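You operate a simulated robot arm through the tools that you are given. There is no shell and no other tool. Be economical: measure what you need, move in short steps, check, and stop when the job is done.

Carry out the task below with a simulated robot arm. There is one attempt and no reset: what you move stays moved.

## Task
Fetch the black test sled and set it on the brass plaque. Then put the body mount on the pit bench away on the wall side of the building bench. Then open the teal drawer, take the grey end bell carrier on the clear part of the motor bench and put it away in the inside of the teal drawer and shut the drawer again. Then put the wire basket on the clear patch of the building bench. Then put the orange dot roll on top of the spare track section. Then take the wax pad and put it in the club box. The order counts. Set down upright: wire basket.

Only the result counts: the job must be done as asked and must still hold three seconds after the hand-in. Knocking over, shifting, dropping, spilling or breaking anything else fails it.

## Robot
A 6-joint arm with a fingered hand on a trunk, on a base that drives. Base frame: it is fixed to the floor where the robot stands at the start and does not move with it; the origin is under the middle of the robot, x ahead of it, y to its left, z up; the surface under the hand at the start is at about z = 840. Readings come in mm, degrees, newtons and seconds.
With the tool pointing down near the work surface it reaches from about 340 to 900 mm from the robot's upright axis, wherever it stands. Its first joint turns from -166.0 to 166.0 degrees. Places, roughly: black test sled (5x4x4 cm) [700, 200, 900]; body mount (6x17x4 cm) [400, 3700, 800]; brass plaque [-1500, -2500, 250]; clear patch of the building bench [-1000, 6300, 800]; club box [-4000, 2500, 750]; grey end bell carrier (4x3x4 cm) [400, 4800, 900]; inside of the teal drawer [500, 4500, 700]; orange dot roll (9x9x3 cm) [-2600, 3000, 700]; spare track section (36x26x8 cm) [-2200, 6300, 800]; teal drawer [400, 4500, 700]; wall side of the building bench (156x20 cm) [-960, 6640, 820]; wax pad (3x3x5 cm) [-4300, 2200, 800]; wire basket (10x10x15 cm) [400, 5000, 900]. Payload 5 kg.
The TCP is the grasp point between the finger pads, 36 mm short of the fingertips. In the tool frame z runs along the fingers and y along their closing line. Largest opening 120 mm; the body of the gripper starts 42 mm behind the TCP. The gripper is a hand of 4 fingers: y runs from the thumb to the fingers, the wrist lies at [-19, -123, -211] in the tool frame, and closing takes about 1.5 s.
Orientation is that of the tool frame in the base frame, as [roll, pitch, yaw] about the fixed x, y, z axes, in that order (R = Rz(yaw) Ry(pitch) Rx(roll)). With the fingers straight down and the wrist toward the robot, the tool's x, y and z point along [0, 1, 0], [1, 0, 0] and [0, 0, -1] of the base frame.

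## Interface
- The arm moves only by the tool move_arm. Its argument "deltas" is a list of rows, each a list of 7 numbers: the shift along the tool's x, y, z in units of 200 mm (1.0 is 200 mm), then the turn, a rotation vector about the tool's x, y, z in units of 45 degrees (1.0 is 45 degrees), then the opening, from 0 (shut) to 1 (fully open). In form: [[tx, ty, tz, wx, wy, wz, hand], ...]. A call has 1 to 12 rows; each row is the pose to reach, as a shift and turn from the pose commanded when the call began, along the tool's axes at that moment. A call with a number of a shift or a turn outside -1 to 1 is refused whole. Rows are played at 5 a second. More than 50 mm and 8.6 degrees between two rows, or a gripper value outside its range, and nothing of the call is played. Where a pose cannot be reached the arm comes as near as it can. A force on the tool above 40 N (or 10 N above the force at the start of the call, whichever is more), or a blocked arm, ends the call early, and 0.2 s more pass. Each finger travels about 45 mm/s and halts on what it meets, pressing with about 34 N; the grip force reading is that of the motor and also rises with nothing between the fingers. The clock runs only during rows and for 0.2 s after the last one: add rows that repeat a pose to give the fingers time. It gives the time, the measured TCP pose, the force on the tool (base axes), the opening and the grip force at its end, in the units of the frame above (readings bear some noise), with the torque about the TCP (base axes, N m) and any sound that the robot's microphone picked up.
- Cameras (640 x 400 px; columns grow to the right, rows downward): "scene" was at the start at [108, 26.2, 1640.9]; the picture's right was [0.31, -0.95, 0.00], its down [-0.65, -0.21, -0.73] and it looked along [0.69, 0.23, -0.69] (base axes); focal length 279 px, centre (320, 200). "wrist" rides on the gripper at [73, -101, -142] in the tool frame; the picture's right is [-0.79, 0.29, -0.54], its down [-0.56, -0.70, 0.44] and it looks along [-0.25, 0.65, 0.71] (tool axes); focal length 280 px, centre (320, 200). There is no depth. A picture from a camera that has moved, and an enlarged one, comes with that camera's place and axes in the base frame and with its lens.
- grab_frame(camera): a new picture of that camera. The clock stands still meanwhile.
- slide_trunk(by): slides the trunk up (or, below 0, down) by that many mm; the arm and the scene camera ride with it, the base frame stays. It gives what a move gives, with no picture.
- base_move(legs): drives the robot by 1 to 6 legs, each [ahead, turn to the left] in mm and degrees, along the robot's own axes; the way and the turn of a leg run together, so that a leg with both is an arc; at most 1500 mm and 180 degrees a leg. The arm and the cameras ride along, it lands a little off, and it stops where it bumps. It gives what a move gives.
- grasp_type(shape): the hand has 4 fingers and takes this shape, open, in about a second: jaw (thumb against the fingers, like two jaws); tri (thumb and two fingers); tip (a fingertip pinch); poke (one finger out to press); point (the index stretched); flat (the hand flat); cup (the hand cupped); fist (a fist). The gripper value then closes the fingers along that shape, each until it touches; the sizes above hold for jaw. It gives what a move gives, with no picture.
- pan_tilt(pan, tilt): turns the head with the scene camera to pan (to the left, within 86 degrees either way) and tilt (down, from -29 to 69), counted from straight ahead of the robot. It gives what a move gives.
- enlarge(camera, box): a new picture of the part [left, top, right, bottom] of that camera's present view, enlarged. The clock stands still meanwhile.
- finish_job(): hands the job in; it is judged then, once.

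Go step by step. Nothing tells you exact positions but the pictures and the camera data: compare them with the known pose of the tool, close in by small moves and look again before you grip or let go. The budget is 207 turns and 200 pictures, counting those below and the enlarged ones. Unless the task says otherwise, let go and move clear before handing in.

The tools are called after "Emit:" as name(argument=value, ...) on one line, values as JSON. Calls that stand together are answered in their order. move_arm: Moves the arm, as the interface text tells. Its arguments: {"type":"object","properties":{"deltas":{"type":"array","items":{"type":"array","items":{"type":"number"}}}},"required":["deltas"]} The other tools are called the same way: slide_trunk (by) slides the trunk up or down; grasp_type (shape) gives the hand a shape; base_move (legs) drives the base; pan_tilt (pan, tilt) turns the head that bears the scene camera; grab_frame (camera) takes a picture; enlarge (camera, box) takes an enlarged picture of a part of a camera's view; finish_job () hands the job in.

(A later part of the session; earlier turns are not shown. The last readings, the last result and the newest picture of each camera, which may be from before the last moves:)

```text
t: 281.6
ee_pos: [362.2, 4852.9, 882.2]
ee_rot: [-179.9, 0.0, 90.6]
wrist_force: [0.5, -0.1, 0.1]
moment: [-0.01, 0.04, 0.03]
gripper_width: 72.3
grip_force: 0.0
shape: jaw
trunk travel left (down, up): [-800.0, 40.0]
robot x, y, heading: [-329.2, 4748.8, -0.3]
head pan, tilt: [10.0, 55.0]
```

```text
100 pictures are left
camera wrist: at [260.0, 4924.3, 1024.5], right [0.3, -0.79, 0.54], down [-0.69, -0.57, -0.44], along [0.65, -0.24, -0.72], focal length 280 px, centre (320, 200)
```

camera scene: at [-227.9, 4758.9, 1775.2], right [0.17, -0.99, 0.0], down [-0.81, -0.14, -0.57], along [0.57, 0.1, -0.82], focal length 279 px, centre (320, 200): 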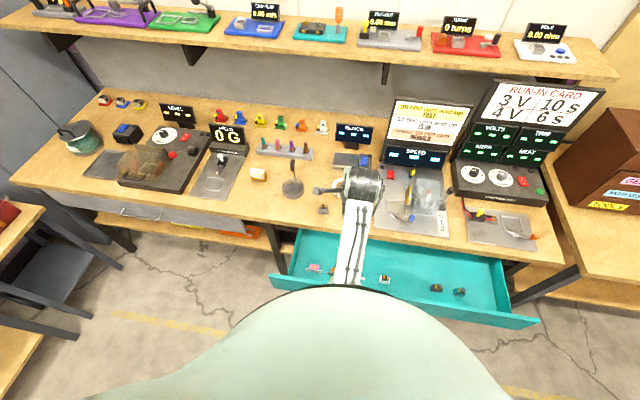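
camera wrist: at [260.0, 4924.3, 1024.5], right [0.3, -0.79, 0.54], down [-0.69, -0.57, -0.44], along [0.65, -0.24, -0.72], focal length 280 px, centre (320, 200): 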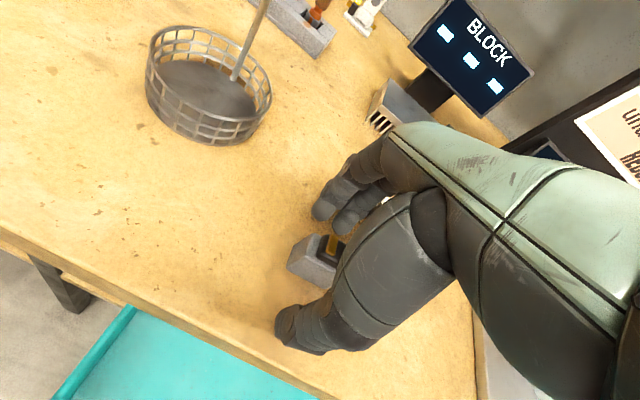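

Emit:
move_arm(deltas=[[0, 0, 0, 0, 0, 0, 0.4], [0, 0, 0, 0, 0, 0, 0.2], [0, 0, 0, 0, 0, 0, 0], [0, 0, 0, 0, 0, 0, 0], [0, 0, 0, 0, 0, 0, 0], [0, 0, -0.2, 0, 0, 0, 0], [0, 0, -0.4, 0, 0, 0, 0], [0, 0, -0.4, 0, 0, 0, 0]])

Emit:
grab_frame(camera="wrist")

Emit:
enlarge(camera="scene", box=[260, 220, 560, 340])

```text
t: 283.4
ee_pos: [360.5, 4852.4, 961.6]
ee_rot: [-179.8, 0.0, 90.6]
wrist_force: [0.5, 0.0, -0.1]
moment: [0.03, 0.02, 0.02]
gripper_width: 17.0
grip_force: 34.3
shape: jaw
trunk travel left (down, up): [-800.0, 40.0]
robot x, y, heading: [-332.2, 4746.0, -0.1]
head pan, tilt: [10.0, 55.0]
```

```text
99 pictures are left
camera wrist: at [260.2, 4924.6, 1104.3], right [0.3, -0.79, 0.54], down [-0.7, -0.57, -0.44], along [0.65, -0.24, -0.72], focal length 280 px, centre (320, 200)
```

wrist: 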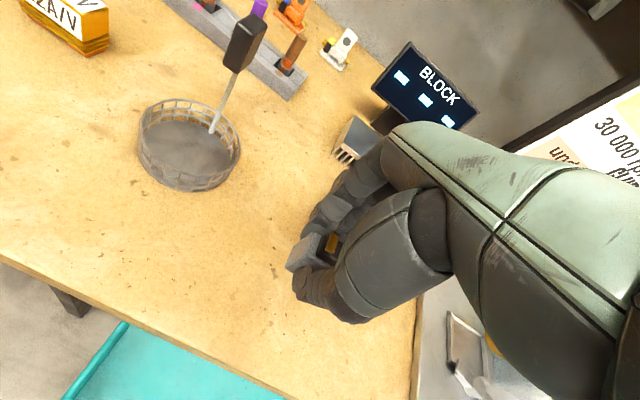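

```text
2.13 times, centred on (410, 280) of scene
camera zoom: at [-227.3, 4759.3, 1775.1], right [0.17, -0.99, 0.0], down [-0.81, -0.14, -0.57], along [0.56, 0.1, -0.82], focal length 594 px, centre (128, 29)
```

zoom: 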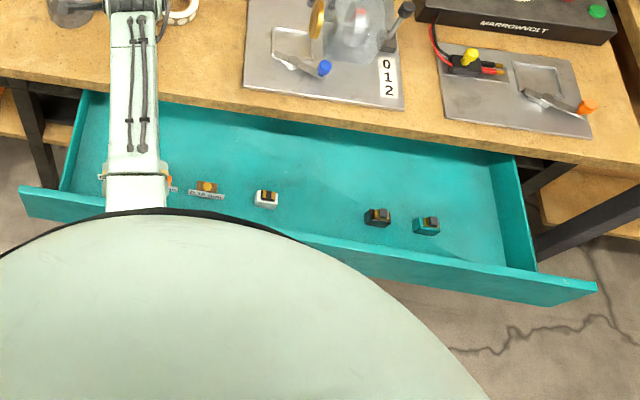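

Carrier held. In the drawer, items stand in a row at x≈177 with a free slot at y≈4477 (between white and black). Retracting to x≈180 and moving over it.

Emit:
move_arm(deltas=[[0, -0.2, -0.05, 0, 0, 0, 0], [0, -0.4, -0.1, 0, 0, 0, 0], [0, -0.6, -0.1, 0, 0, 0, 0], [0, -0.8, -0.1, 0, 0, 0, 0], [-0.23, -0.9, -0.1, 0, 0, 0, 0], [-0.46, -0.9, -0.1, 0, 0, 0, 0], [-0.7, -0.9, -0.1, 0, 0, 0, 0], [-0.92, -0.9, -0.1, 0, 0, 0, 0]])

```text
refused: row 5 steps farther than a row can; nothing moved
```

Emit:
move_arm(deltas=[[0, -0.2, -0.05, 0, 0, 0, 0], [0, -0.4, -0.1, 0, 0, 0, 0], [0, -0.6, -0.1, 0, 0, 0, 0], [0, -0.8, -0.1, 0, 0, 0, 0], [-0.15, -0.9, -0.1, 0, 0, 0, 0], [-0.35, -0.9, -0.1, 0, 0, 0, 0], [-0.55, -0.9, -0.1, 0, 0, 0, 0], [-0.75, -0.9, -0.1, 0, 0, 0, 0], [-0.95, -0.9, -0.1, 0, 0, 0, 0]])

```text
t: 285.4
ee_pos: [184.1, 4659.2, 981.9]
ee_rot: [-179.8, -0.1, 90.6]
wrist_force: [0.8, -0.6, -0.5]
moment: [-0.03, -0.02, 0.02]
gripper_width: 17.2
grip_force: 33.5
shape: jaw
trunk travel left (down, up): [-800.0, 40.0]
robot x, y, heading: [-325.8, 4743.1, -0.4]
head pan, tilt: [10.0, 55.0]
```

Emit:
move_arm(deltas=[[-0.2, 0, 0, 0, 0, 0, 0], [-0.4, 0, 0, 0, 0, 0, 0], [-0.6, 0, 0.1, 0, 0, 0, 0], [-0.78, 0, 0.25, 0, 0, 0, 0], [-0.91, 0, 0.4, 0, 0, 0, 0], [-0.91, 0, 0.4, 0, 0, 0, 0]])

Emit:
grab_frame(camera="wrist")

Emit:
pan_tilt(pan=-20, tilt=55)

Emit:
grab_frame(camera="scene")

```text
t: 286.8
ee_pos: [183.5, 4477.3, 902.6]
ee_rot: [-180.0, -0.1, 90.6]
wrist_force: [0.4, 1.0, 0.7]
moment: [-0.02, 0.02, 0.01]
gripper_width: 17.2
grip_force: 34.2
shape: jaw
trunk travel left (down, up): [-800.0, 40.0]
robot x, y, heading: [-325.7, 4744.0, -0.2]
head pan, tilt: [10.0, 55.0]
```

```text
97 pictures are left
camera wrist: at [83.0, 4549.0, 1045.0], right [0.3, -0.79, 0.54], down [-0.69, -0.57, -0.44], along [0.65, -0.25, -0.72], focal length 280 px, centre (320, 200)
```

wrist: 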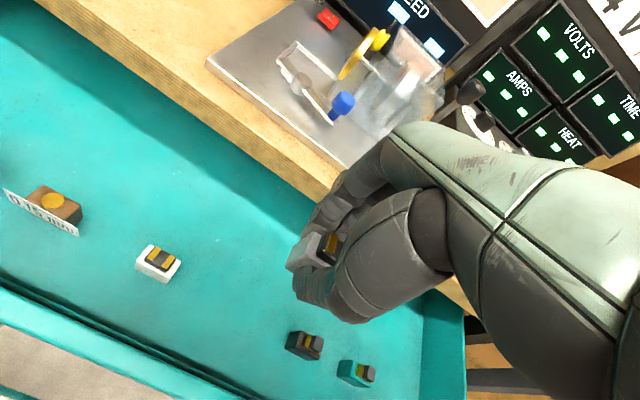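

```text
t: 287.8
ee_pos: [184.5, 4476.2, 903.5]
ee_rot: [-179.8, 0.0, 90.7]
wrist_force: [0.7, 0.2, -0.3]
moment: [0.02, -0.02, 0.03]
gripper_width: 17.3
grip_force: 34.3
shape: jaw
trunk travel left (down, up): [-800.0, 40.0]
robot x, y, heading: [-331.3, 4745.1, -0.3]
head pan, tilt: [-20.0, 55.0]
```

```text
96 pictures are left
camera scene: at [-231.2, 4721.9, 1775.1], right [-0.34, -0.94, 0.0], down [-0.77, 0.28, -0.57], along [0.54, -0.2, -0.82], focal length 279 px, centre (320, 200)
```

scene: 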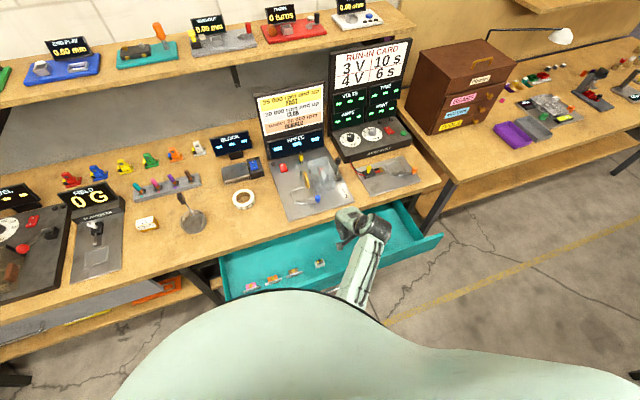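

Items sit on a floor at about z 672; the front panel top is ≈800, so I shift to x≈222 to keep the hand clear of both panel and bench edge, then lower.

Emit:
move_arm(deltas=[[0, 0.19, 0, 0, 0, 0, 0], [0, 0.19, 0.2, 0, 0, 0, 0], [0, 0.19, 0.4, 0, 0, 0, 0], [0, 0.19, 0.6, 0, 0, 0, 0], [0, 0.19, 0.75, 0, 0, 0, 0], [0, 0.19, 0.75, 0, 0, 0, 0]])

Emit:
grab_frame(camera="wrist")

Emit:
enlarge(camera="scene", box=[240, 180, 460, 310])

```text
t: 289.2
ee_pos: [223.4, 4477.5, 751.2]
ee_rot: [-179.9, 0.1, 90.6]
wrist_force: [0.1, 0.1, -0.3]
moment: [0.01, 0.04, -0.01]
gripper_width: 17.1
grip_force: 34.6
shape: jaw
trunk travel left (down, up): [-800.0, 40.0]
robot x, y, heading: [-326.9, 4748.2, 0.0]
head pan, tilt: [-20.0, 55.0]
```

```text
95 pictures are left
camera wrist: at [121.5, 4550.1, 894.4], right [0.3, -0.79, 0.54], down [-0.7, -0.57, -0.44], along [0.65, -0.25, -0.72], focal length 280 px, centre (320, 200)
```

wrist: 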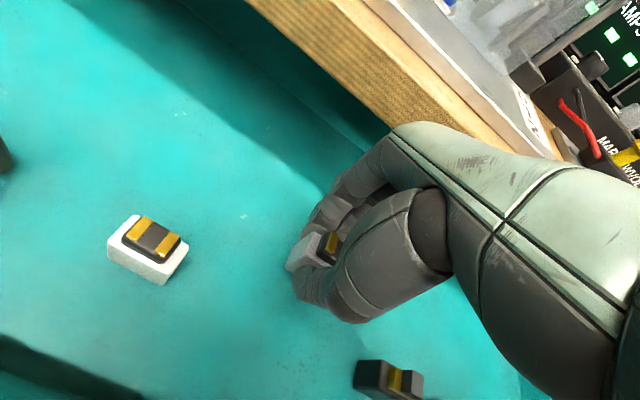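

```text
2.91 times, centred on (350, 245) of scene
camera zoom: at [-231.6, 4722.2, 1775.2], right [-0.34, -0.94, 0.0], down [-0.77, 0.28, -0.57], along [0.54, -0.2, -0.82], focal length 811 px, centre (233, 69)
```

zoom: 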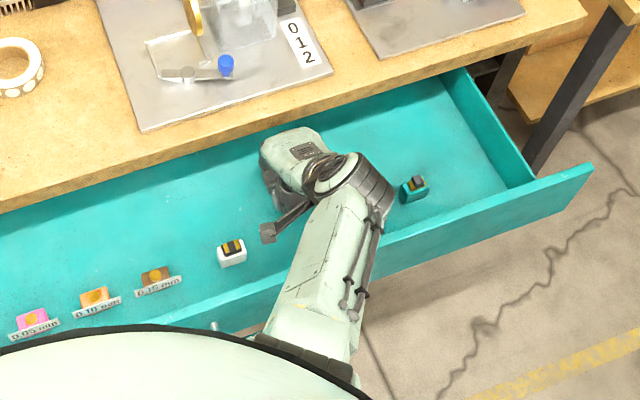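

Lowering further, slowly.

Emit:
move_arm(deltas=[[0, 0, 0.05, 0, 0, 0, 0], [0, 0, 0.1, 0, 0, 0, 0], [0, 0, 0.14, 0, 0, 0, 0], [0, 0, 0.165, 0, 0, 0, 0]])

Emit:
move_arm(deltas=[[0, 0, 0.015, 0, 0, 0, 0], [0, 0, 0.03, 0, 0, 0, 0], [0, 0, 0.03, 0, 0, 0, 0]])

Emit:
grab_frame(camera="wrist")

```text
t: 290.2
ee_pos: [222.9, 4477.0, 723.8]
ee_rot: [179.8, 0.2, 90.5]
wrist_force: [0.3, 2.4, 20.2]
moment: [0.11, -0.24, 0.01]
gripper_width: 17.7
grip_force: 33.7
shape: jaw
trunk travel left (down, up): [-800.0, 40.0]
robot x, y, heading: [-329.7, 4746.3, -0.2]
head pan, tilt: [-20.0, 55.0]
```

```text
t: 290.7
ee_pos: [229.8, 4476.1, 722.2]
ee_rot: [179.4, 0.2, 90.6]
wrist_force: [0.7, 6.7, 27.7]
moment: [0.2, -0.11, 0.07]
gripper_width: 18.8
grip_force: 34.5
shape: jaw
trunk travel left (down, up): [-800.0, 40.0]
robot x, y, heading: [-327.6, 4745.5, -0.1]
head pan, tilt: [-20.0, 55.0]
stopped in row 2: the force on the tool passed its limit at 42 N (the readings are from after the stop); the commanded pose is now the measured one
```

```text
93 pictures are left
camera wrist: at [125.7, 4548.7, 863.7], right [0.29, -0.78, 0.55], down [-0.69, -0.57, -0.45], along [0.66, -0.25, -0.71], focal length 280 px, centre (320, 200)
```

wrist: 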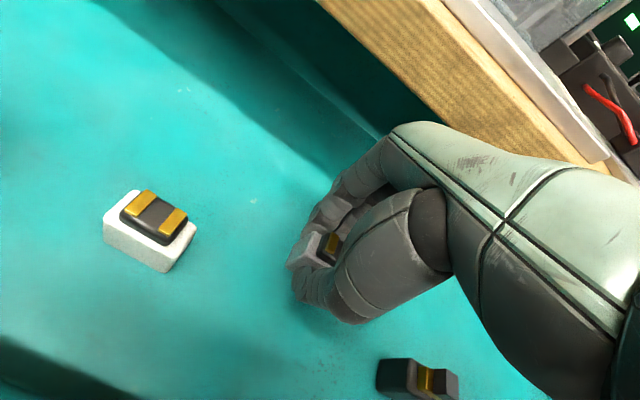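

On the floor of the drawer. Releasing and rising.

Emit:
move_arm(deltas=[[0, 0, -0.01, 0, 0, 0, 0.2], [0, 0, -0.01, 0, 0, 0, 0.35], [0, 0, -0.01, 0, 0, 0, 0.5], [0, 0, -0.01, 0, 0, 0, 0.5], [0, 0, -0.15, 0, 0, 0, 0.5], [0, 0, -0.35, 0, 0, 0, 0.5], [0, 0, -0.55, 0, 0, 0, 0.5], [0, 0, -0.75, 0, 0, 0, 0.5], [0, 0, -0.95, 0, 0, 0, 0.5]])

Emit:
grab_frame(camera="wrist")

```text
t: 292.7
ee_pos: [223.0, 4475.9, 911.2]
ee_rot: [179.7, 0.1, 90.7]
wrist_force: [0.0, -0.6, 1.3]
moment: [-0.04, -0.05, -0.02]
gripper_width: 59.9
grip_force: 0.2
shape: jaw
trunk travel left (down, up): [-800.0, 40.0]
robot x, y, heading: [-330.3, 4746.9, -0.1]
head pan, tilt: [-20.0, 55.0]
```

```text
92 pictures are left
camera wrist: at [121.5, 4549.8, 1051.0], right [0.29, -0.79, 0.54], down [-0.69, -0.57, -0.44], along [0.66, -0.25, -0.71], focal length 280 px, centre (320, 200)
```

wrist: 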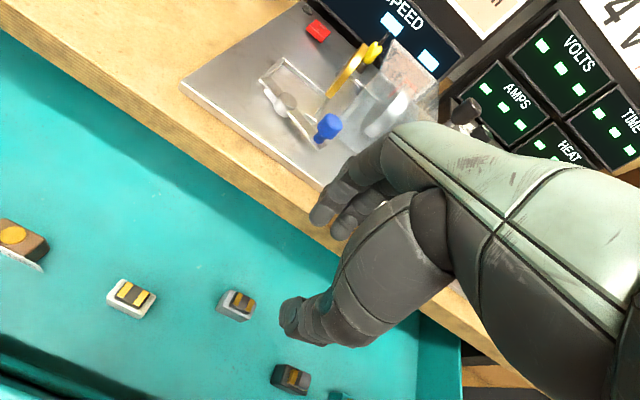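

The grey carrier stands upright in the drawer. Now backing up to push the drawer shut from the front.

Emit:
base_move(legs=[[-310, 0]])

Emit:
move_arm(deltas=[[0.15, 0, 0, 0, 0, 0, 0], [0.35, 0, 0, 0, 0, 0, 0], [0.35, 0, 0, 0, 0, 0, 0], [0.35, 0, 0, 0, 0, 0, 0], [0.35, 0, 0, 0, 0, 0, 0]])

Emit:
slide_trunk(by=-172)

Emit:
grab_frame(camera="scene")

Emit:
grab_frame(camera="wrist")

```text
t: 294.9
ee_pos: [-86.6, 4477.4, 909.1]
ee_rot: [179.9, 0.1, 90.5]
wrist_force: [0.3, -0.4, 0.0]
moment: [-0.02, -0.04, -0.05]
gripper_width: 59.6
grip_force: 0.0
shape: jaw
trunk travel left (down, up): [-800.0, 40.0]
robot x, y, heading: [-637.1, 4748.6, -0.1]
head pan, tilt: [-20.0, 55.0]
```

```text
t: 296.1
ee_pos: [-88.1, 4547.7, 910.2]
ee_rot: [179.8, 0.1, 90.4]
wrist_force: [-0.3, -0.2, 0.0]
moment: [0.06, 0.0, 0.02]
gripper_width: 0.1
grip_force: 34.0
shape: jaw
trunk travel left (down, up): [-800.0, 40.0]
robot x, y, heading: [-642.1, 4747.7, -0.0]
head pan, tilt: [-20.0, 55.0]
```

```text
t: 298.1
ee_pos: [-86.8, 4547.3, 736.9]
ee_rot: [179.8, 0.1, 90.6]
wrist_force: [0.2, 0.1, 0.1]
moment: [-0.01, 0.01, 0.01]
gripper_width: 0.0
grip_force: 34.0
shape: jaw
trunk travel left (down, up): [-628.0, 212.0]
robot x, y, heading: [-643.1, 4746.4, -0.3]
head pan, tilt: [-20.0, 55.0]
```

```text
91 pictures are left
camera scene: at [-543.1, 4722.9, 1603.2], right [-0.35, -0.94, 0.0], down [-0.77, 0.28, -0.57], along [0.54, -0.2, -0.82], focal length 279 px, centre (320, 200)
```

scene: 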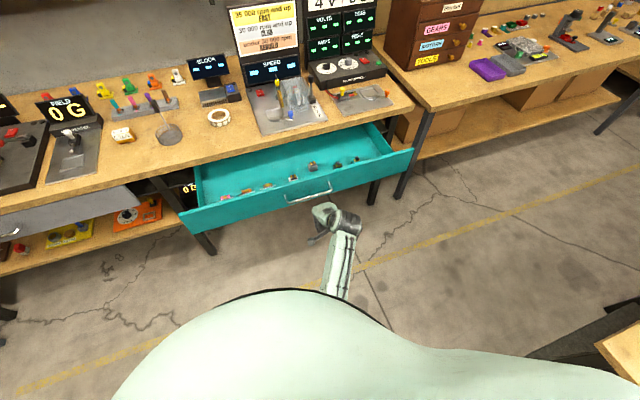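

```text
90 pictures are left
camera wrist: at [-190.3, 4619.8, 879.1], right [0.29, -0.79, 0.55], down [-0.69, -0.57, -0.44], along [0.66, -0.25, -0.71], focal length 280 px, centre (320, 200)
```

wrist: 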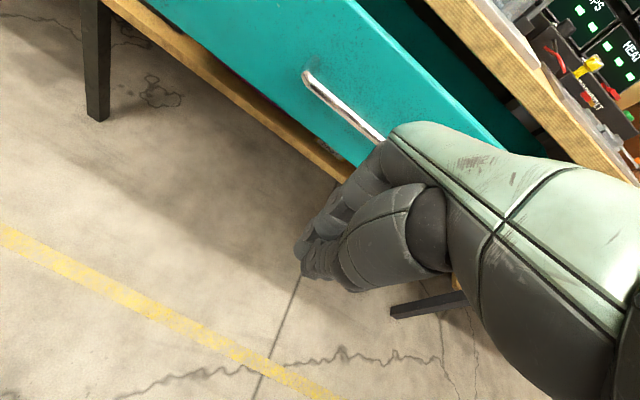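

Pushing the drawer shut by driving forward; contact force stops it if needed.

Emit:
base_move(legs=[[260, 0]])

Emit:
grab_frame(camera="scene")

```text
t: 300.0
ee_pos: [167.9, 4544.8, 737.6]
ee_rot: [179.8, 0.1, 90.4]
wrist_force: [-0.4, -0.3, 0.0]
moment: [0.01, 0.02, 0.03]
gripper_width: 0.3
grip_force: 34.4
shape: jaw
trunk travel left (down, up): [-628.0, 212.0]
robot x, y, heading: [-383.1, 4748.1, -0.1]
head pan, tilt: [-20.0, 55.0]
```

```text
89 pictures are left
camera scene: at [-286.0, 4721.7, 1603.1], right [-0.35, -0.94, 0.0], down [-0.77, 0.28, -0.57], along [0.54, -0.2, -0.82], focal length 279 px, centre (320, 200)
```

scene: 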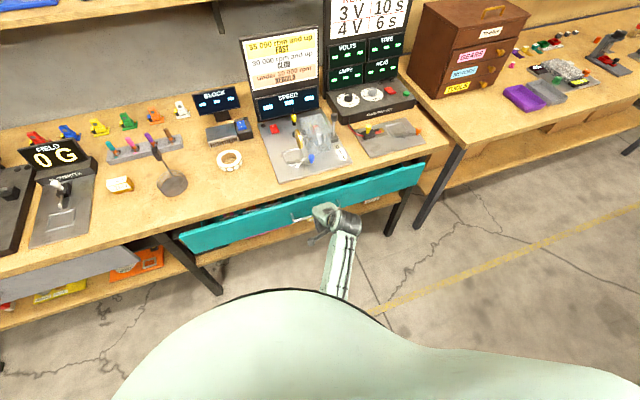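

Emit:
base_move(legs=[[50, 0]])

Emit:
enlarge(camera="scene", box=[160, 140, 460, 300])

```text
t: 301.0
ee_pos: [219.9, 4546.0, 737.0]
ee_rot: [179.9, 0.2, 90.4]
wrist_force: [-9.1, 0.7, 5.4]
moment: [-0.07, -0.23, -0.1]
gripper_width: 0.0
grip_force: 34.2
shape: jaw
trunk travel left (down, up): [-628.0, 212.0]
robot x, y, heading: [-331.2, 4750.8, -0.5]
head pan, tilt: [-20.0, 55.0]
```

```text
2.13 times, centred on (310, 220) of scene
camera zoom: at [-234.1, 4721.5, 1602.9], right [-0.35, -0.94, 0.0], down [-0.77, 0.28, -0.57], along [0.54, -0.2, -0.82], focal length 594 px, centre (341, 157)
```

zoom: 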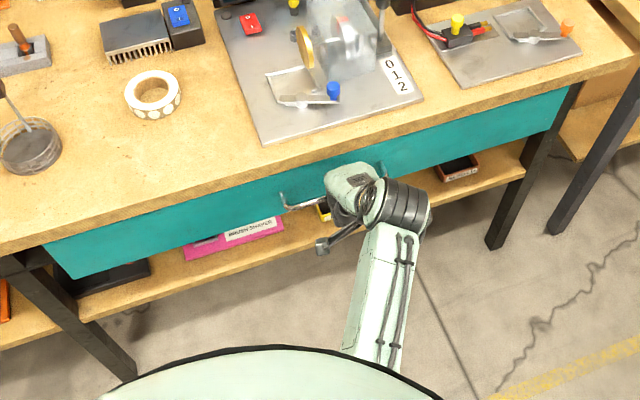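

Looks nearly shut (−9 N). A little more push.

Emit:
base_move(legs=[[12, 0]])

Emit:
grab_frame(camera="wrist")

```text
t: 301.8
ee_pos: [227.5, 4543.5, 741.0]
ee_rot: [179.6, 0.2, 90.4]
wrist_force: [-23.8, -1.7, 19.7]
moment: [-0.3, -0.74, -0.4]
gripper_width: 0.1
grip_force: 34.4
shape: jaw
trunk travel left (down, up): [-628.0, 212.0]
robot x, y, heading: [-319.1, 4744.5, -0.5]
head pan, tilt: [-20.0, 55.0]
```

```text
87 pictures are left
camera wrist: at [125.2, 4617.5, 881.2], right [0.29, -0.79, 0.55], down [-0.69, -0.57, -0.45], along [0.66, -0.25, -0.71], focal length 280 px, centre (320, 200)
```

wrist: 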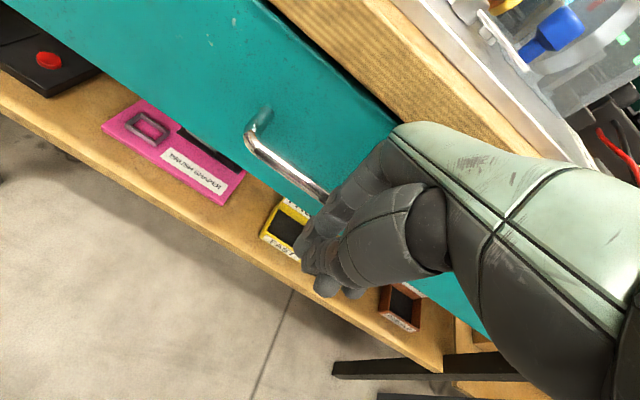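

The handle bar is back at x≈266, its original closed position. Backing away and raising.

Emit:
base_move(legs=[[-200, 0]])

Emit:
enlarge(camera="scene", box=[160, 100, 460, 300])

Emit:
slide_trunk(by=212)

```text
t: 303.5
ee_pos: [27.4, 4545.0, 738.4]
ee_rot: [179.7, 0.3, 90.3]
wrist_force: [1.1, 0.0, 0.1]
moment: [0.04, 0.02, 0.02]
gripper_width: 0.1
grip_force: 33.7
shape: jaw
trunk travel left (down, up): [-628.0, 212.0]
robot x, y, heading: [-527.4, 4748.8, -0.2]
head pan, tilt: [-20.0, 55.0]
```

```text
2.00 times, centred on (310, 200) of scene
camera zoom: at [-426.9, 4722.5, 1603.2], right [-0.35, -0.94, 0.0], down [-0.77, 0.29, -0.57], along [0.54, -0.2, -0.82], focal length 557 px, centre (340, 200)
```

zoom: 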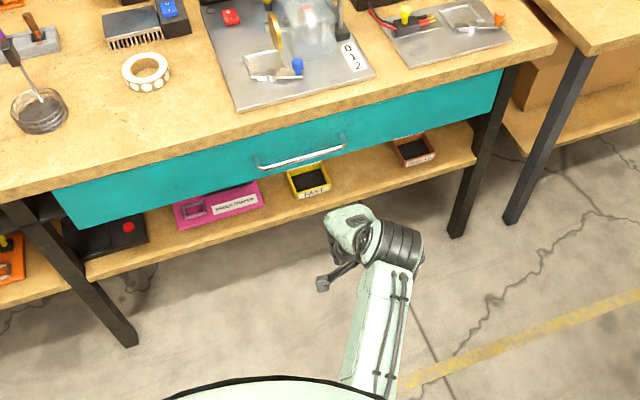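

```text
t: 305.7
ee_pos: [27.6, 4545.9, 949.9]
ee_rot: [179.8, 0.1, 90.3]
wrist_force: [0.3, 0.7, 0.2]
moment: [0.03, -0.02, 0.0]
gripper_width: 0.0
grip_force: 34.0
shape: jaw
trunk travel left (down, up): [-840.0, 0.0]
robot x, y, heading: [-526.7, 4750.1, -0.3]
head pan, tilt: [-20.0, 55.0]
```

Drawer is shut. Next the wire basket: raising the arm and shifting to face it at y≈4990.

Emit:
move_arm(deltas=[[0.2, 0, -0.15, 0, 0, 0, 0.5], [0.4, 0, -0.3, 0, 0, 0, 1], [0.6, 0, -0.45, 0, 0, 0, 1], [0.8, 0, -0.6, 0, 0, 0, 1], [0.95, 0, -0.75, 0, 0, 0, 1]])

Emit:
base_move(legs=[[0, 90], [240, 0], [0, -90], [150, 0]])

Emit:
pan_tilt(pan=0, tilt=45)

Emit:
grab_frame(camera="scene")

Emit:
grab_frame(camera="wrist")

```text
t: 306.9
ee_pos: [25.9, 4735.5, 1100.2]
ee_rot: [179.9, 0.2, 90.3]
wrist_force: [0.2, 0.6, 0.5]
moment: [0.0, 0.02, -0.02]
gripper_width: 84.6
grip_force: 0.0
shape: jaw
trunk travel left (down, up): [-840.0, 0.0]
robot x, y, heading: [-521.7, 4747.4, -0.2]
head pan, tilt: [-20.0, 55.0]
```

```text
t: 319.0
ee_pos: [170.7, 4993.6, 1100.1]
ee_rot: [179.7, 0.1, 92.0]
wrist_force: [-0.5, 0.2, 0.5]
moment: [0.01, -0.04, 0.0]
gripper_width: 119.7
grip_force: 0.1
shape: jaw
trunk travel left (down, up): [-840.0, 0.0]
robot x, y, heading: [-377.2, 4994.8, 1.4]
head pan, tilt: [-20.0, 55.0]
```

```text
t: 319.8
ee_pos: [172.1, 4994.0, 1100.0]
ee_rot: [179.8, 0.2, 92.0]
wrist_force: [0.2, 0.4, 0.0]
moment: [0.03, -0.03, 0.01]
gripper_width: 119.6
grip_force: 0.0
shape: jaw
trunk travel left (down, up): [-840.0, 0.0]
robot x, y, heading: [-378.0, 4989.3, 1.4]
head pan, tilt: [0.0, 45.0]
```

```text
85 pictures are left
camera scene: at [-265.6, 4992.9, 1828.4], right [0.02, -1.0, 0.0], down [-0.71, -0.01, -0.71], along [0.71, 0.02, -0.71], focal length 279 px, centre (320, 200)
```

scene: 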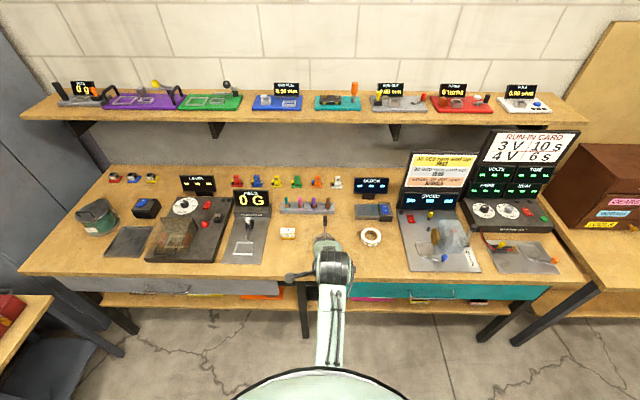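

```text
84 pictures are left
camera wrist: at [68.4, 5064.4, 1241.2], right [0.31, -0.78, 0.55], down [-0.68, -0.59, -0.44], along [0.66, -0.23, -0.71], focal length 280 px, centre (320, 200)
```

wrist: 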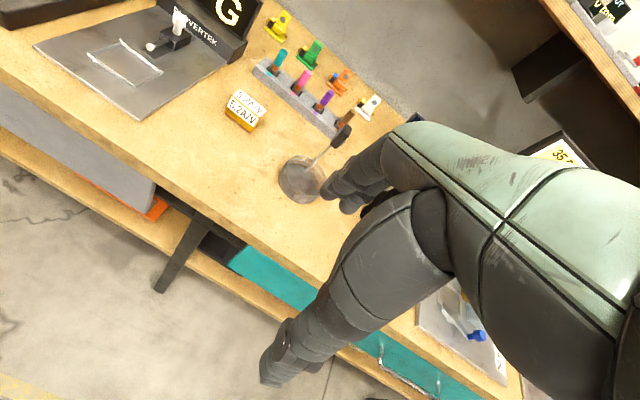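

Emit:
enlarge(camera="wrist", box=[240, 100, 400, 220])

Emit:
enlarge(camera="scene", box=[270, 180, 390, 280])

```text
3.33 times, centred on (320, 160) of wrist
camera zoom: at [68.4, 5064.4, 1241.2], right [0.31, -0.78, 0.55], down [-0.68, -0.59, -0.44], along [0.66, -0.23, -0.71], focal length 935 px, centre (320, 333)
```

zoom: 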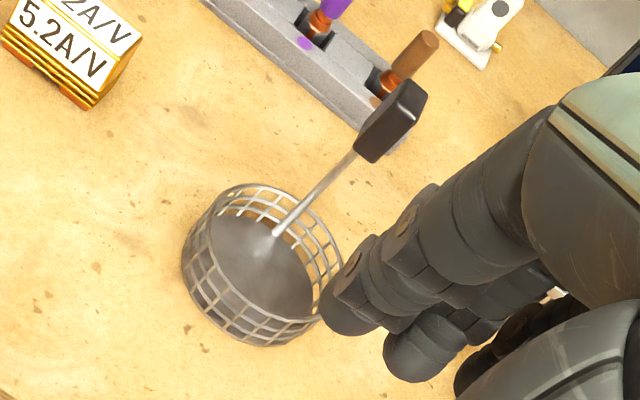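

```text
4.00 times, centred on (330, 230) of scene
camera zoom: at [-265.6, 4992.9, 1828.4], right [0.02, -1.0, 0.0], down [-0.71, -0.01, -0.71], along [0.71, 0.02, -0.71], focal length 1115 px, centre (280, 80)
```

zoom: 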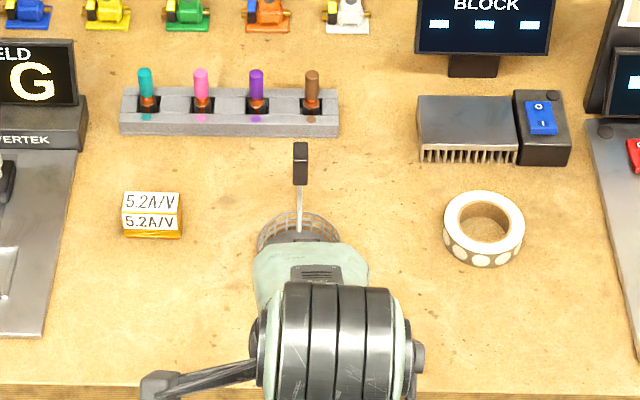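

The basket's handle is a vertical rod at ≈[479,4990] with a black grip from z≈924 to 993. I'll grip that. Moving base 60 mm closer, then the arm over it.

Emit:
base_move(legs=[[60, 0]])

Emit:
move_arm(deltas=[[0, 0.2, 0, 0, 0, 0, 0.7], [0, 0.4, 0, 0, 0, 0, 0.7], [0, 0.6, 0, 0, 0, 0, 0.7], [0, 0.8, 0, 0, 0, 0, 0.7], [0, 1.0, 0, 0, 0, 0, 0.7], [0, 1.0, 0, 0, 0, 0, 0.7]])

Emit:
grab_frame(camera="wrist")

Emit:
enlarge(camera="scene", box=[250, 160, 410, 280])

```text
t: 320.8
ee_pos: [229.8, 4996.8, 1100.5]
ee_rot: [179.7, 0.3, 92.0]
wrist_force: [-0.4, 0.5, -0.4]
moment: [0.04, -0.01, 0.0]
gripper_width: 120.0
grip_force: 0.0
shape: jaw
trunk travel left (down, up): [-840.0, 0.0]
robot x, y, heading: [-318.4, 4994.9, 1.1]
head pan, tilt: [0.0, 45.0]
```

```text
t: 322.2
ee_pos: [432.0, 5001.5, 1100.6]
ee_rot: [179.7, 0.2, 92.1]
wrist_force: [0.8, -0.4, 0.2]
moment: [0.01, -0.04, 0.0]
gripper_width: 84.2
grip_force: 0.2
shape: jaw
trunk travel left (down, up): [-840.0, 0.0]
robot x, y, heading: [-324.0, 4991.1, 1.2]
head pan, tilt: [0.0, 45.0]
```

```text
81 pictures are left
camera wrist: at [327.3, 5072.4, 1242.4], right [0.31, -0.78, 0.55], down [-0.68, -0.59, -0.44], along [0.66, -0.23, -0.71], focal length 280 px, centre (320, 200)
```

wrist: 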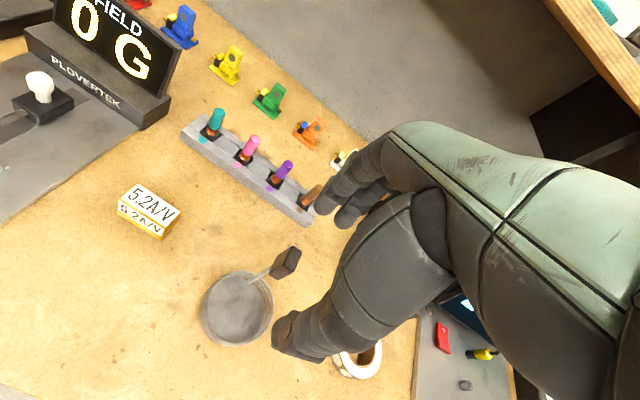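

```text
3.33 times, centred on (330, 220) of scene
camera zoom: at [-207.8, 4994.4, 1828.6], right [0.02, -1.0, 0.0], down [-0.71, -0.02, -0.71], along [0.71, 0.02, -0.71], focal length 929 px, centre (287, 133)
```

zoom: 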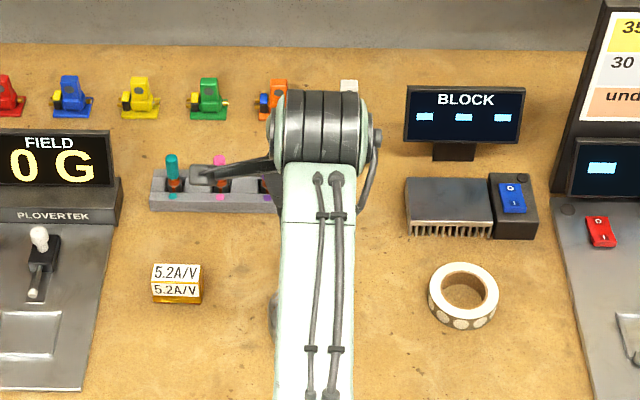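

Handle top seen at ≈[473,4992]. Aligning above it and lowering to z≈1030 to check.

Emit:
move_arm(deltas=[[-0.03, 0.1, 0, 0, 0, 0, 0.6], [-0.06, 0.21, 0, 0, 0, 0, 0.6], [-0.06, 0.21, 0.2, 0, 0, 0, 0.6], [-0.06, 0.21, 0.3, 0, 0, 0, 0.6], [-0.06, 0.21, 0.3, 0, 0, 0, 0.6]])

Emit:
grab_frame(camera="wrist")

```text
t: 323.4
ee_pos: [472.9, 4991.4, 1040.9]
ee_rot: [179.9, 0.2, 92.0]
wrist_force: [-0.4, -0.2, 0.5]
moment: [-0.01, 0.01, 0.01]
gripper_width: 72.2
grip_force: 0.1
shape: jaw
trunk travel left (down, up): [-840.0, 0.0]
robot x, y, heading: [-314.4, 4992.5, 1.4]
head pan, tilt: [0.0, 45.0]
```

```text
79 pictures are left
camera wrist: at [370.6, 5061.7, 1182.6], right [0.31, -0.78, 0.55], down [-0.68, -0.59, -0.44], along [0.66, -0.23, -0.71], focal length 280 px, centre (320, 200)
```

wrist: 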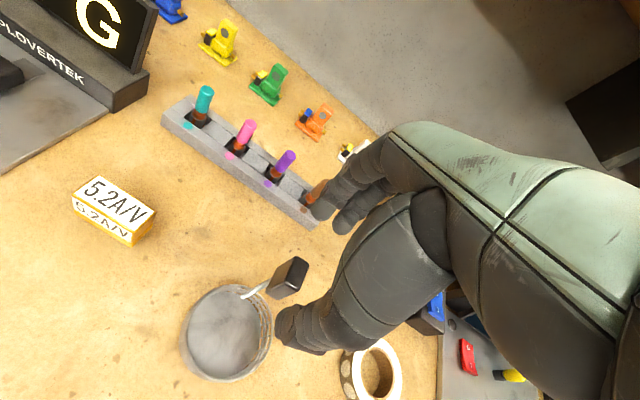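

Handle lies slightly left of the middle finger; shifting 11 mm and descending around the grip.

Emit:
move_arm(deltas=[[0.055, 0, 0, 0, 0, 0, 0.6], [0.055, 0, 0.15, 0, 0, 0, 0.6], [0.055, 0, 0.28, 0, 0, 0, 0.6], [0.055, 0, 0.37, 0, 0, 0, 0.6], [0.055, 0, 0.37, 0, 0, 0, 0.6]])

Emit:
grab_frame(camera="wrist")

```text
t: 324.6
ee_pos: [473.7, 5002.1, 965.3]
ee_rot: [179.7, 0.2, 92.0]
wrist_force: [0.2, -0.1, 0.4]
moment: [0.0, 0.02, -0.03]
gripper_width: 72.4
grip_force: 0.2
shape: jaw
trunk travel left (down, up): [-840.0, 0.0]
robot x, y, heading: [-319.3, 4992.5, 1.4]
head pan, tilt: [0.0, 45.0]
```

```text
78 pictures are left
camera wrist: at [370.7, 5072.1, 1108.1], right [0.31, -0.78, 0.55], down [-0.68, -0.59, -0.44], along [0.66, -0.23, -0.71], focal length 280 px, centre (320, 200)
```

wrist: 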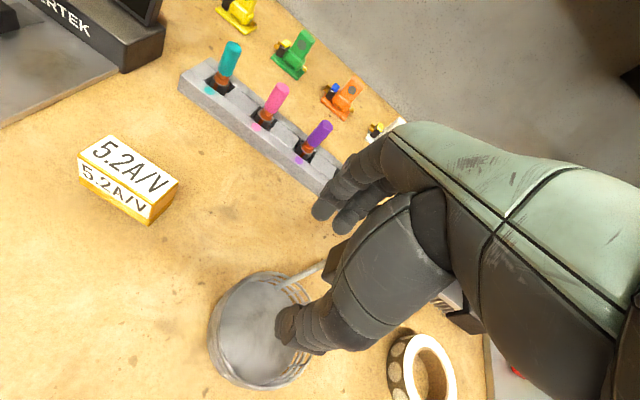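

Emit:
move_arm(deltas=[[0, 0, 0, 0, 0, 0, 0.4], [0, 0, 0, 0, 0, 0, 0.2], [0, 0, 0, 0, 0, 0, 0], [0, 0, 0, 0, 0, 0, 0], [0, 0, 0, 0, 0, 0, 0], [0, 0, 0, 0, 0, 0, 0]])

Emit:
grab_frame(camera="wrist")

```text
t: 326.0
ee_pos: [475.4, 5002.5, 966.5]
ee_rot: [179.8, 0.2, 92.0]
wrist_force: [0.0, 0.8, -0.2]
moment: [-0.02, -0.03, 0.02]
gripper_width: 0.0
grip_force: 34.4
shape: jaw
trunk travel left (down, up): [-840.0, 0.0]
robot x, y, heading: [-317.4, 4988.7, 1.4]
head pan, tilt: [0.0, 45.0]
```

```text
77 pictures are left
camera wrist: at [370.9, 5072.3, 1108.0], right [0.31, -0.78, 0.55], down [-0.68, -0.59, -0.44], along [0.66, -0.23, -0.71], focal length 280 px, centre (320, 200)
```

wrist: 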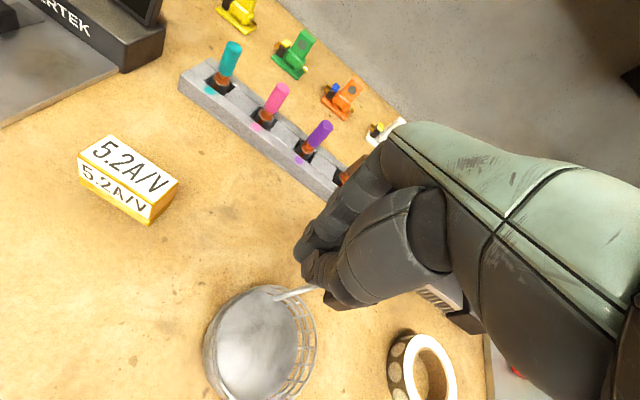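

The hand closed fully without the handle (it slipped to the right of the fingers). Opening and rising straight up to re-look.

Emit:
move_arm(deltas=[[0, 0, 0, 0, 0, 0, 0.2], [0, 0, 0, 0, 0, 0, 0.5], [0, 0, 0, 0, 0, 0, 0.6], [0, 0, -0.2, 0, 0, 0, 0.6], [0, 0, -0.4, 0, 0, 0, 0.6], [0, 0, -0.5, 0, 0, 0, 0.6]])

Emit:
grab_frame(camera="wrist")

```text
t: 327.4
ee_pos: [474.0, 5002.9, 1067.3]
ee_rot: [179.7, 0.2, 92.0]
wrist_force: [-0.4, 0.2, -0.1]
moment: [-0.01, -0.01, -0.02]
gripper_width: 71.4
grip_force: 0.1
shape: jaw
trunk travel left (down, up): [-840.0, 0.0]
robot x, y, heading: [-316.7, 4990.3, 1.4]
head pan, tilt: [0.0, 45.0]
```

```text
76 pictures are left
camera wrist: at [369.8, 5073.5, 1209.3], right [0.31, -0.78, 0.55], down [-0.68, -0.59, -0.44], along [0.66, -0.23, -0.71], focal length 280 px, centre (320, 200)
```

wrist: 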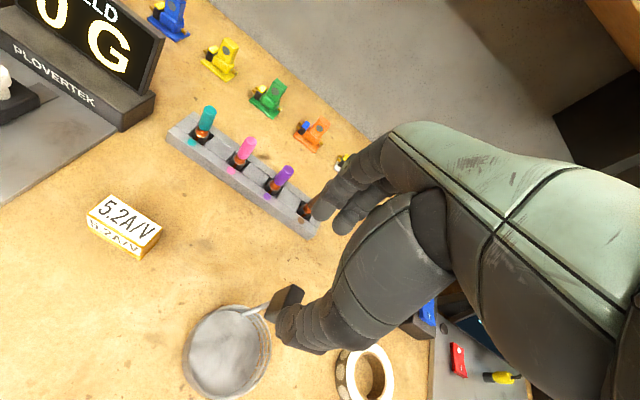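

The rod actually stands on the rim at ≈[465,4988], top z≈978, and my thumb opposes near the TCP line itself. Re-centring on the handle and lowering to z≈957.

Emit:
move_arm(deltas=[[-0.088, -0.048, 0, 0, 0, 0, 0.6], [-0.088, -0.048, 0.1, 0, 0, 0, 0.6], [-0.088, -0.048, 0.25, 0, 0, 0, 0.6], [-0.088, -0.048, 0.25, 0, 0, 0, 0.6]])

Emit:
enlarge(camera="wrist", box=[160, 180, 400, 400])

```text
t: 328.4
ee_pos: [463.3, 4984.9, 1017.9]
ee_rot: [179.8, 0.2, 91.9]
wrist_force: [-0.1, -0.2, -0.4]
moment: [-0.01, 0.03, -0.01]
gripper_width: 71.6
grip_force: 0.1
shape: jaw
trunk travel left (down, up): [-840.0, 0.0]
robot x, y, heading: [-320.0, 4990.8, 1.5]
head pan, tilt: [0.0, 45.0]
```

```text
1.82 times, centred on (280, 290) of wrist
camera zoom: at [359.8, 5054.9, 1159.2], right [0.31, -0.78, 0.55], down [-0.68, -0.59, -0.44], along [0.66, -0.23, -0.71], focal length 510 px, centre (393, 36)
```

zoom: 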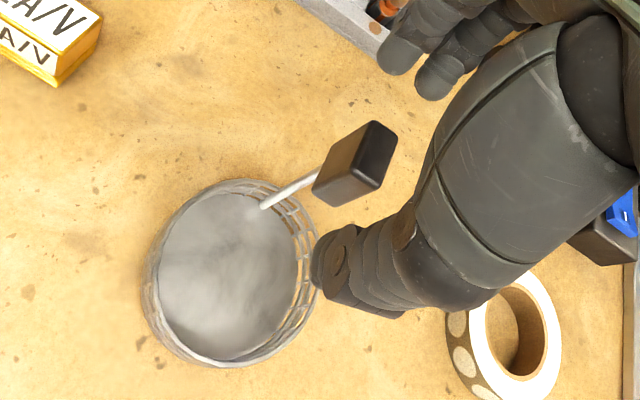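

The grip block sits right between thumb and fingers. Descending and closing.

Emit:
move_arm(deltas=[[0, 0.02, 0.12, 0, 0, 0, 0.6], [0, 0.02, 0.24, 0, 0, 0, 0.6], [0, 0.02, 0.3, 0, 0, 0, 0.6], [0, 0.02, 0.3, 0, 0, 0, 0.4], [0, 0.02, 0.3, 0, 0, 0, 0.2], [0, 0.02, 0.3, 0, 0, 0, 0], [0, 0.02, 0.3, 0, 0, 0, 0], [0, 0.02, 0.3, 0, 0, 0, 0], [0, 0.02, 0.3, 0, 0, 0, 0]])

Emit:
grab_frame(camera="wrist")

```text
t: 330.4
ee_pos: [467.3, 4986.3, 955.9]
ee_rot: [179.8, 0.2, 92.1]
wrist_force: [-0.3, 0.8, -1.6]
moment: [-0.02, -0.07, -0.01]
gripper_width: 8.1
grip_force: 34.1
shape: jaw
trunk travel left (down, up): [-840.0, 0.0]
robot x, y, heading: [-317.5, 4994.2, 1.3]
head pan, tilt: [0.0, 45.0]
```

```text
74 pictures are left
camera wrist: at [364.4, 5055.9, 1098.0], right [0.31, -0.78, 0.55], down [-0.68, -0.59, -0.44], along [0.66, -0.23, -0.71], focal length 280 px, centre (320, 200)
```

wrist: 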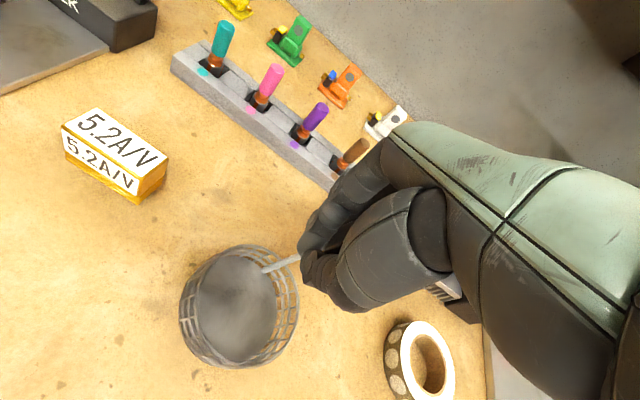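

Holding something 8 mm thick. Lifting a bit to test.

Emit:
move_arm(deltas=[[0, 0, -0.08, 0, 0, 0, 0], [0, 0, -0.18, 0, 0, 0, 0], [0, 0, -0.3, 0, 0, 0, 0], [0, 0, -0.3, 0, 0, 0, 0]])

Emit:
grab_frame(camera="wrist")

Emit:
enlarge(camera="scene", box=[250, 160, 410, 280])

```text
t: 331.4
ee_pos: [468.2, 4985.9, 1016.3]
ee_rot: [179.8, 0.2, 91.9]
wrist_force: [-0.7, 1.1, -1.4]
moment: [0.01, -0.01, 0.03]
gripper_width: 7.9
grip_force: 33.5
shape: jaw
trunk travel left (down, up): [-840.0, 0.0]
robot x, y, heading: [-313.1, 4993.6, 1.3]
head pan, tilt: [0.0, 45.0]
```

```text
73 pictures are left
camera wrist: at [364.3, 5055.8, 1158.4], right [0.31, -0.78, 0.55], down [-0.68, -0.59, -0.44], along [0.66, -0.23, -0.71], focal length 280 px, centre (320, 200)
```

wrist: 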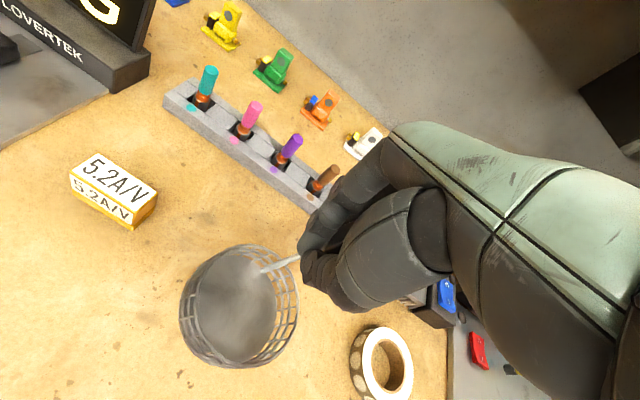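

```text
3.33 times, centred on (330, 220) of scene
camera zoom: at [-206.3, 4994.4, 1828.5], right [0.02, -1.0, 0.0], down [-0.71, -0.02, -0.71], along [0.71, 0.02, -0.71], focal length 929 px, centre (287, 133)
```

zoom: 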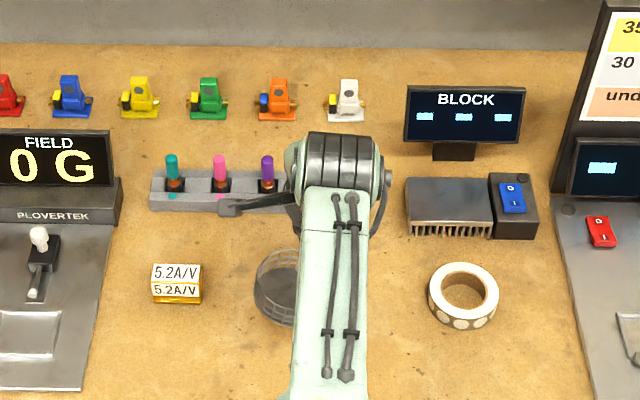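

The basket is held by its rod and stays level. Raising and retracting for the drive.

Emit:
move_arm(deltas=[[0, 0, -0.2, 0, 0, 0, 0], [0, -0.15, -0.35, 0, 0, 0, 0], [0, -0.35, -0.4, 0, 0, 0, 0], [0, -0.55, -0.4, 0, 0, 0, 0], [0, -0.75, -0.4, 0, 0, 0, 0], [0, -0.95, -0.4, 0, 0, 0, 0], [0, -0.95, -0.4, 0, 0, 0, 0]])

Emit:
grab_frame(camera="wrist")

```text
t: 333.0
ee_pos: [278.5, 4978.4, 1097.0]
ee_rot: [179.9, 0.3, 92.0]
wrist_force: [-0.3, 0.2, -1.9]
moment: [-0.03, -0.01, -0.03]
gripper_width: 7.9
grip_force: 34.3
shape: jaw
trunk travel left (down, up): [-840.0, 0.0]
robot x, y, heading: [-313.6, 4993.7, 1.2]
head pan, tilt: [0.0, 45.0]
```

```text
71 pictures are left
camera wrist: at [175.3, 5048.7, 1238.6], right [0.31, -0.78, 0.55], down [-0.68, -0.59, -0.44], along [0.66, -0.23, -0.71], focal length 280 px, centre (320, 200)
```

wrist: 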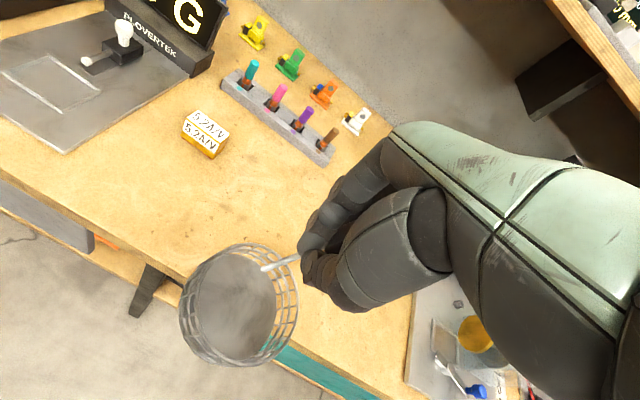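

Emit:
base_move(legs=[[-150, 0], [0, 178.7], [540, 0], [0, -90], [450, 0]])

Emit:
pan_tilt(pan=0, tilt=45)

Emit:
grab_frame(camera="scene")

Emit:
grab_frame(camera="wrist")

```text
t: 353.2
ee_pos: [-978.5, 6033.6, 1098.2]
ee_rot: [179.7, 0.2, -179.1]
wrist_force: [-0.2, 0.4, -1.1]
moment: [0.04, -0.02, 0.03]
gripper_width: 7.8
grip_force: 34.6
shape: jaw
trunk travel left (down, up): [-840.0, 0.0]
robot x, y, heading: [-1001.4, 5436.4, 90.0]
head pan, tilt: [0.0, 45.0]
```

```text
t: 353.8
ee_pos: [-978.4, 6033.0, 1096.6]
ee_rot: [179.8, 0.2, -179.2]
wrist_force: [0.9, -0.5, -2.2]
moment: [0.0, -0.03, -0.01]
gripper_width: 8.0
grip_force: 33.9
shape: jaw
trunk travel left (down, up): [-840.0, 0.0]
robot x, y, heading: [-1001.3, 5438.4, 90.0]
head pan, tilt: [0.0, 45.0]
```

```text
70 pictures are left
camera scene: at [-1004.7, 5549.6, 1828.5], right [1.0, 0.0, 0.0], down [0.0, -0.71, -0.71], along [0.0, 0.71, -0.71], focal length 279 px, centre (320, 200)
```

scene: 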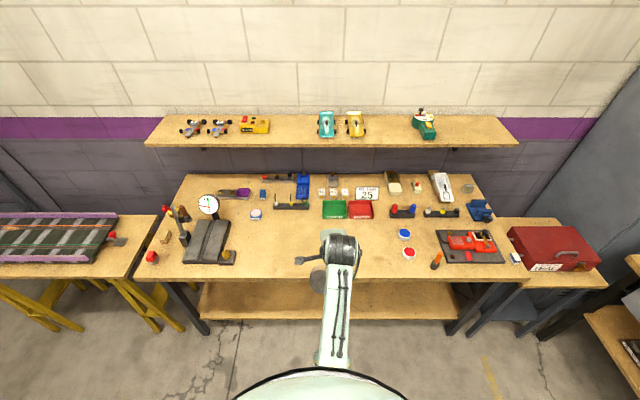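

```text
69 pictures are left
camera wrist: at [-1050.0, 5930.9, 1238.9], right [0.78, 0.3, 0.55], down [0.57, -0.69, -0.44], along [0.24, 0.66, -0.71], focal length 280 px, centre (320, 200)
```

wrist: 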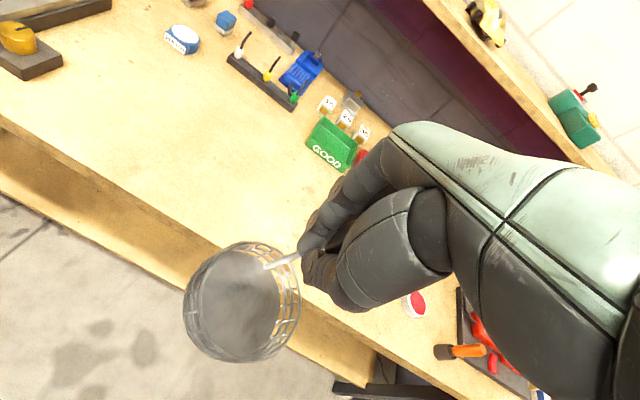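

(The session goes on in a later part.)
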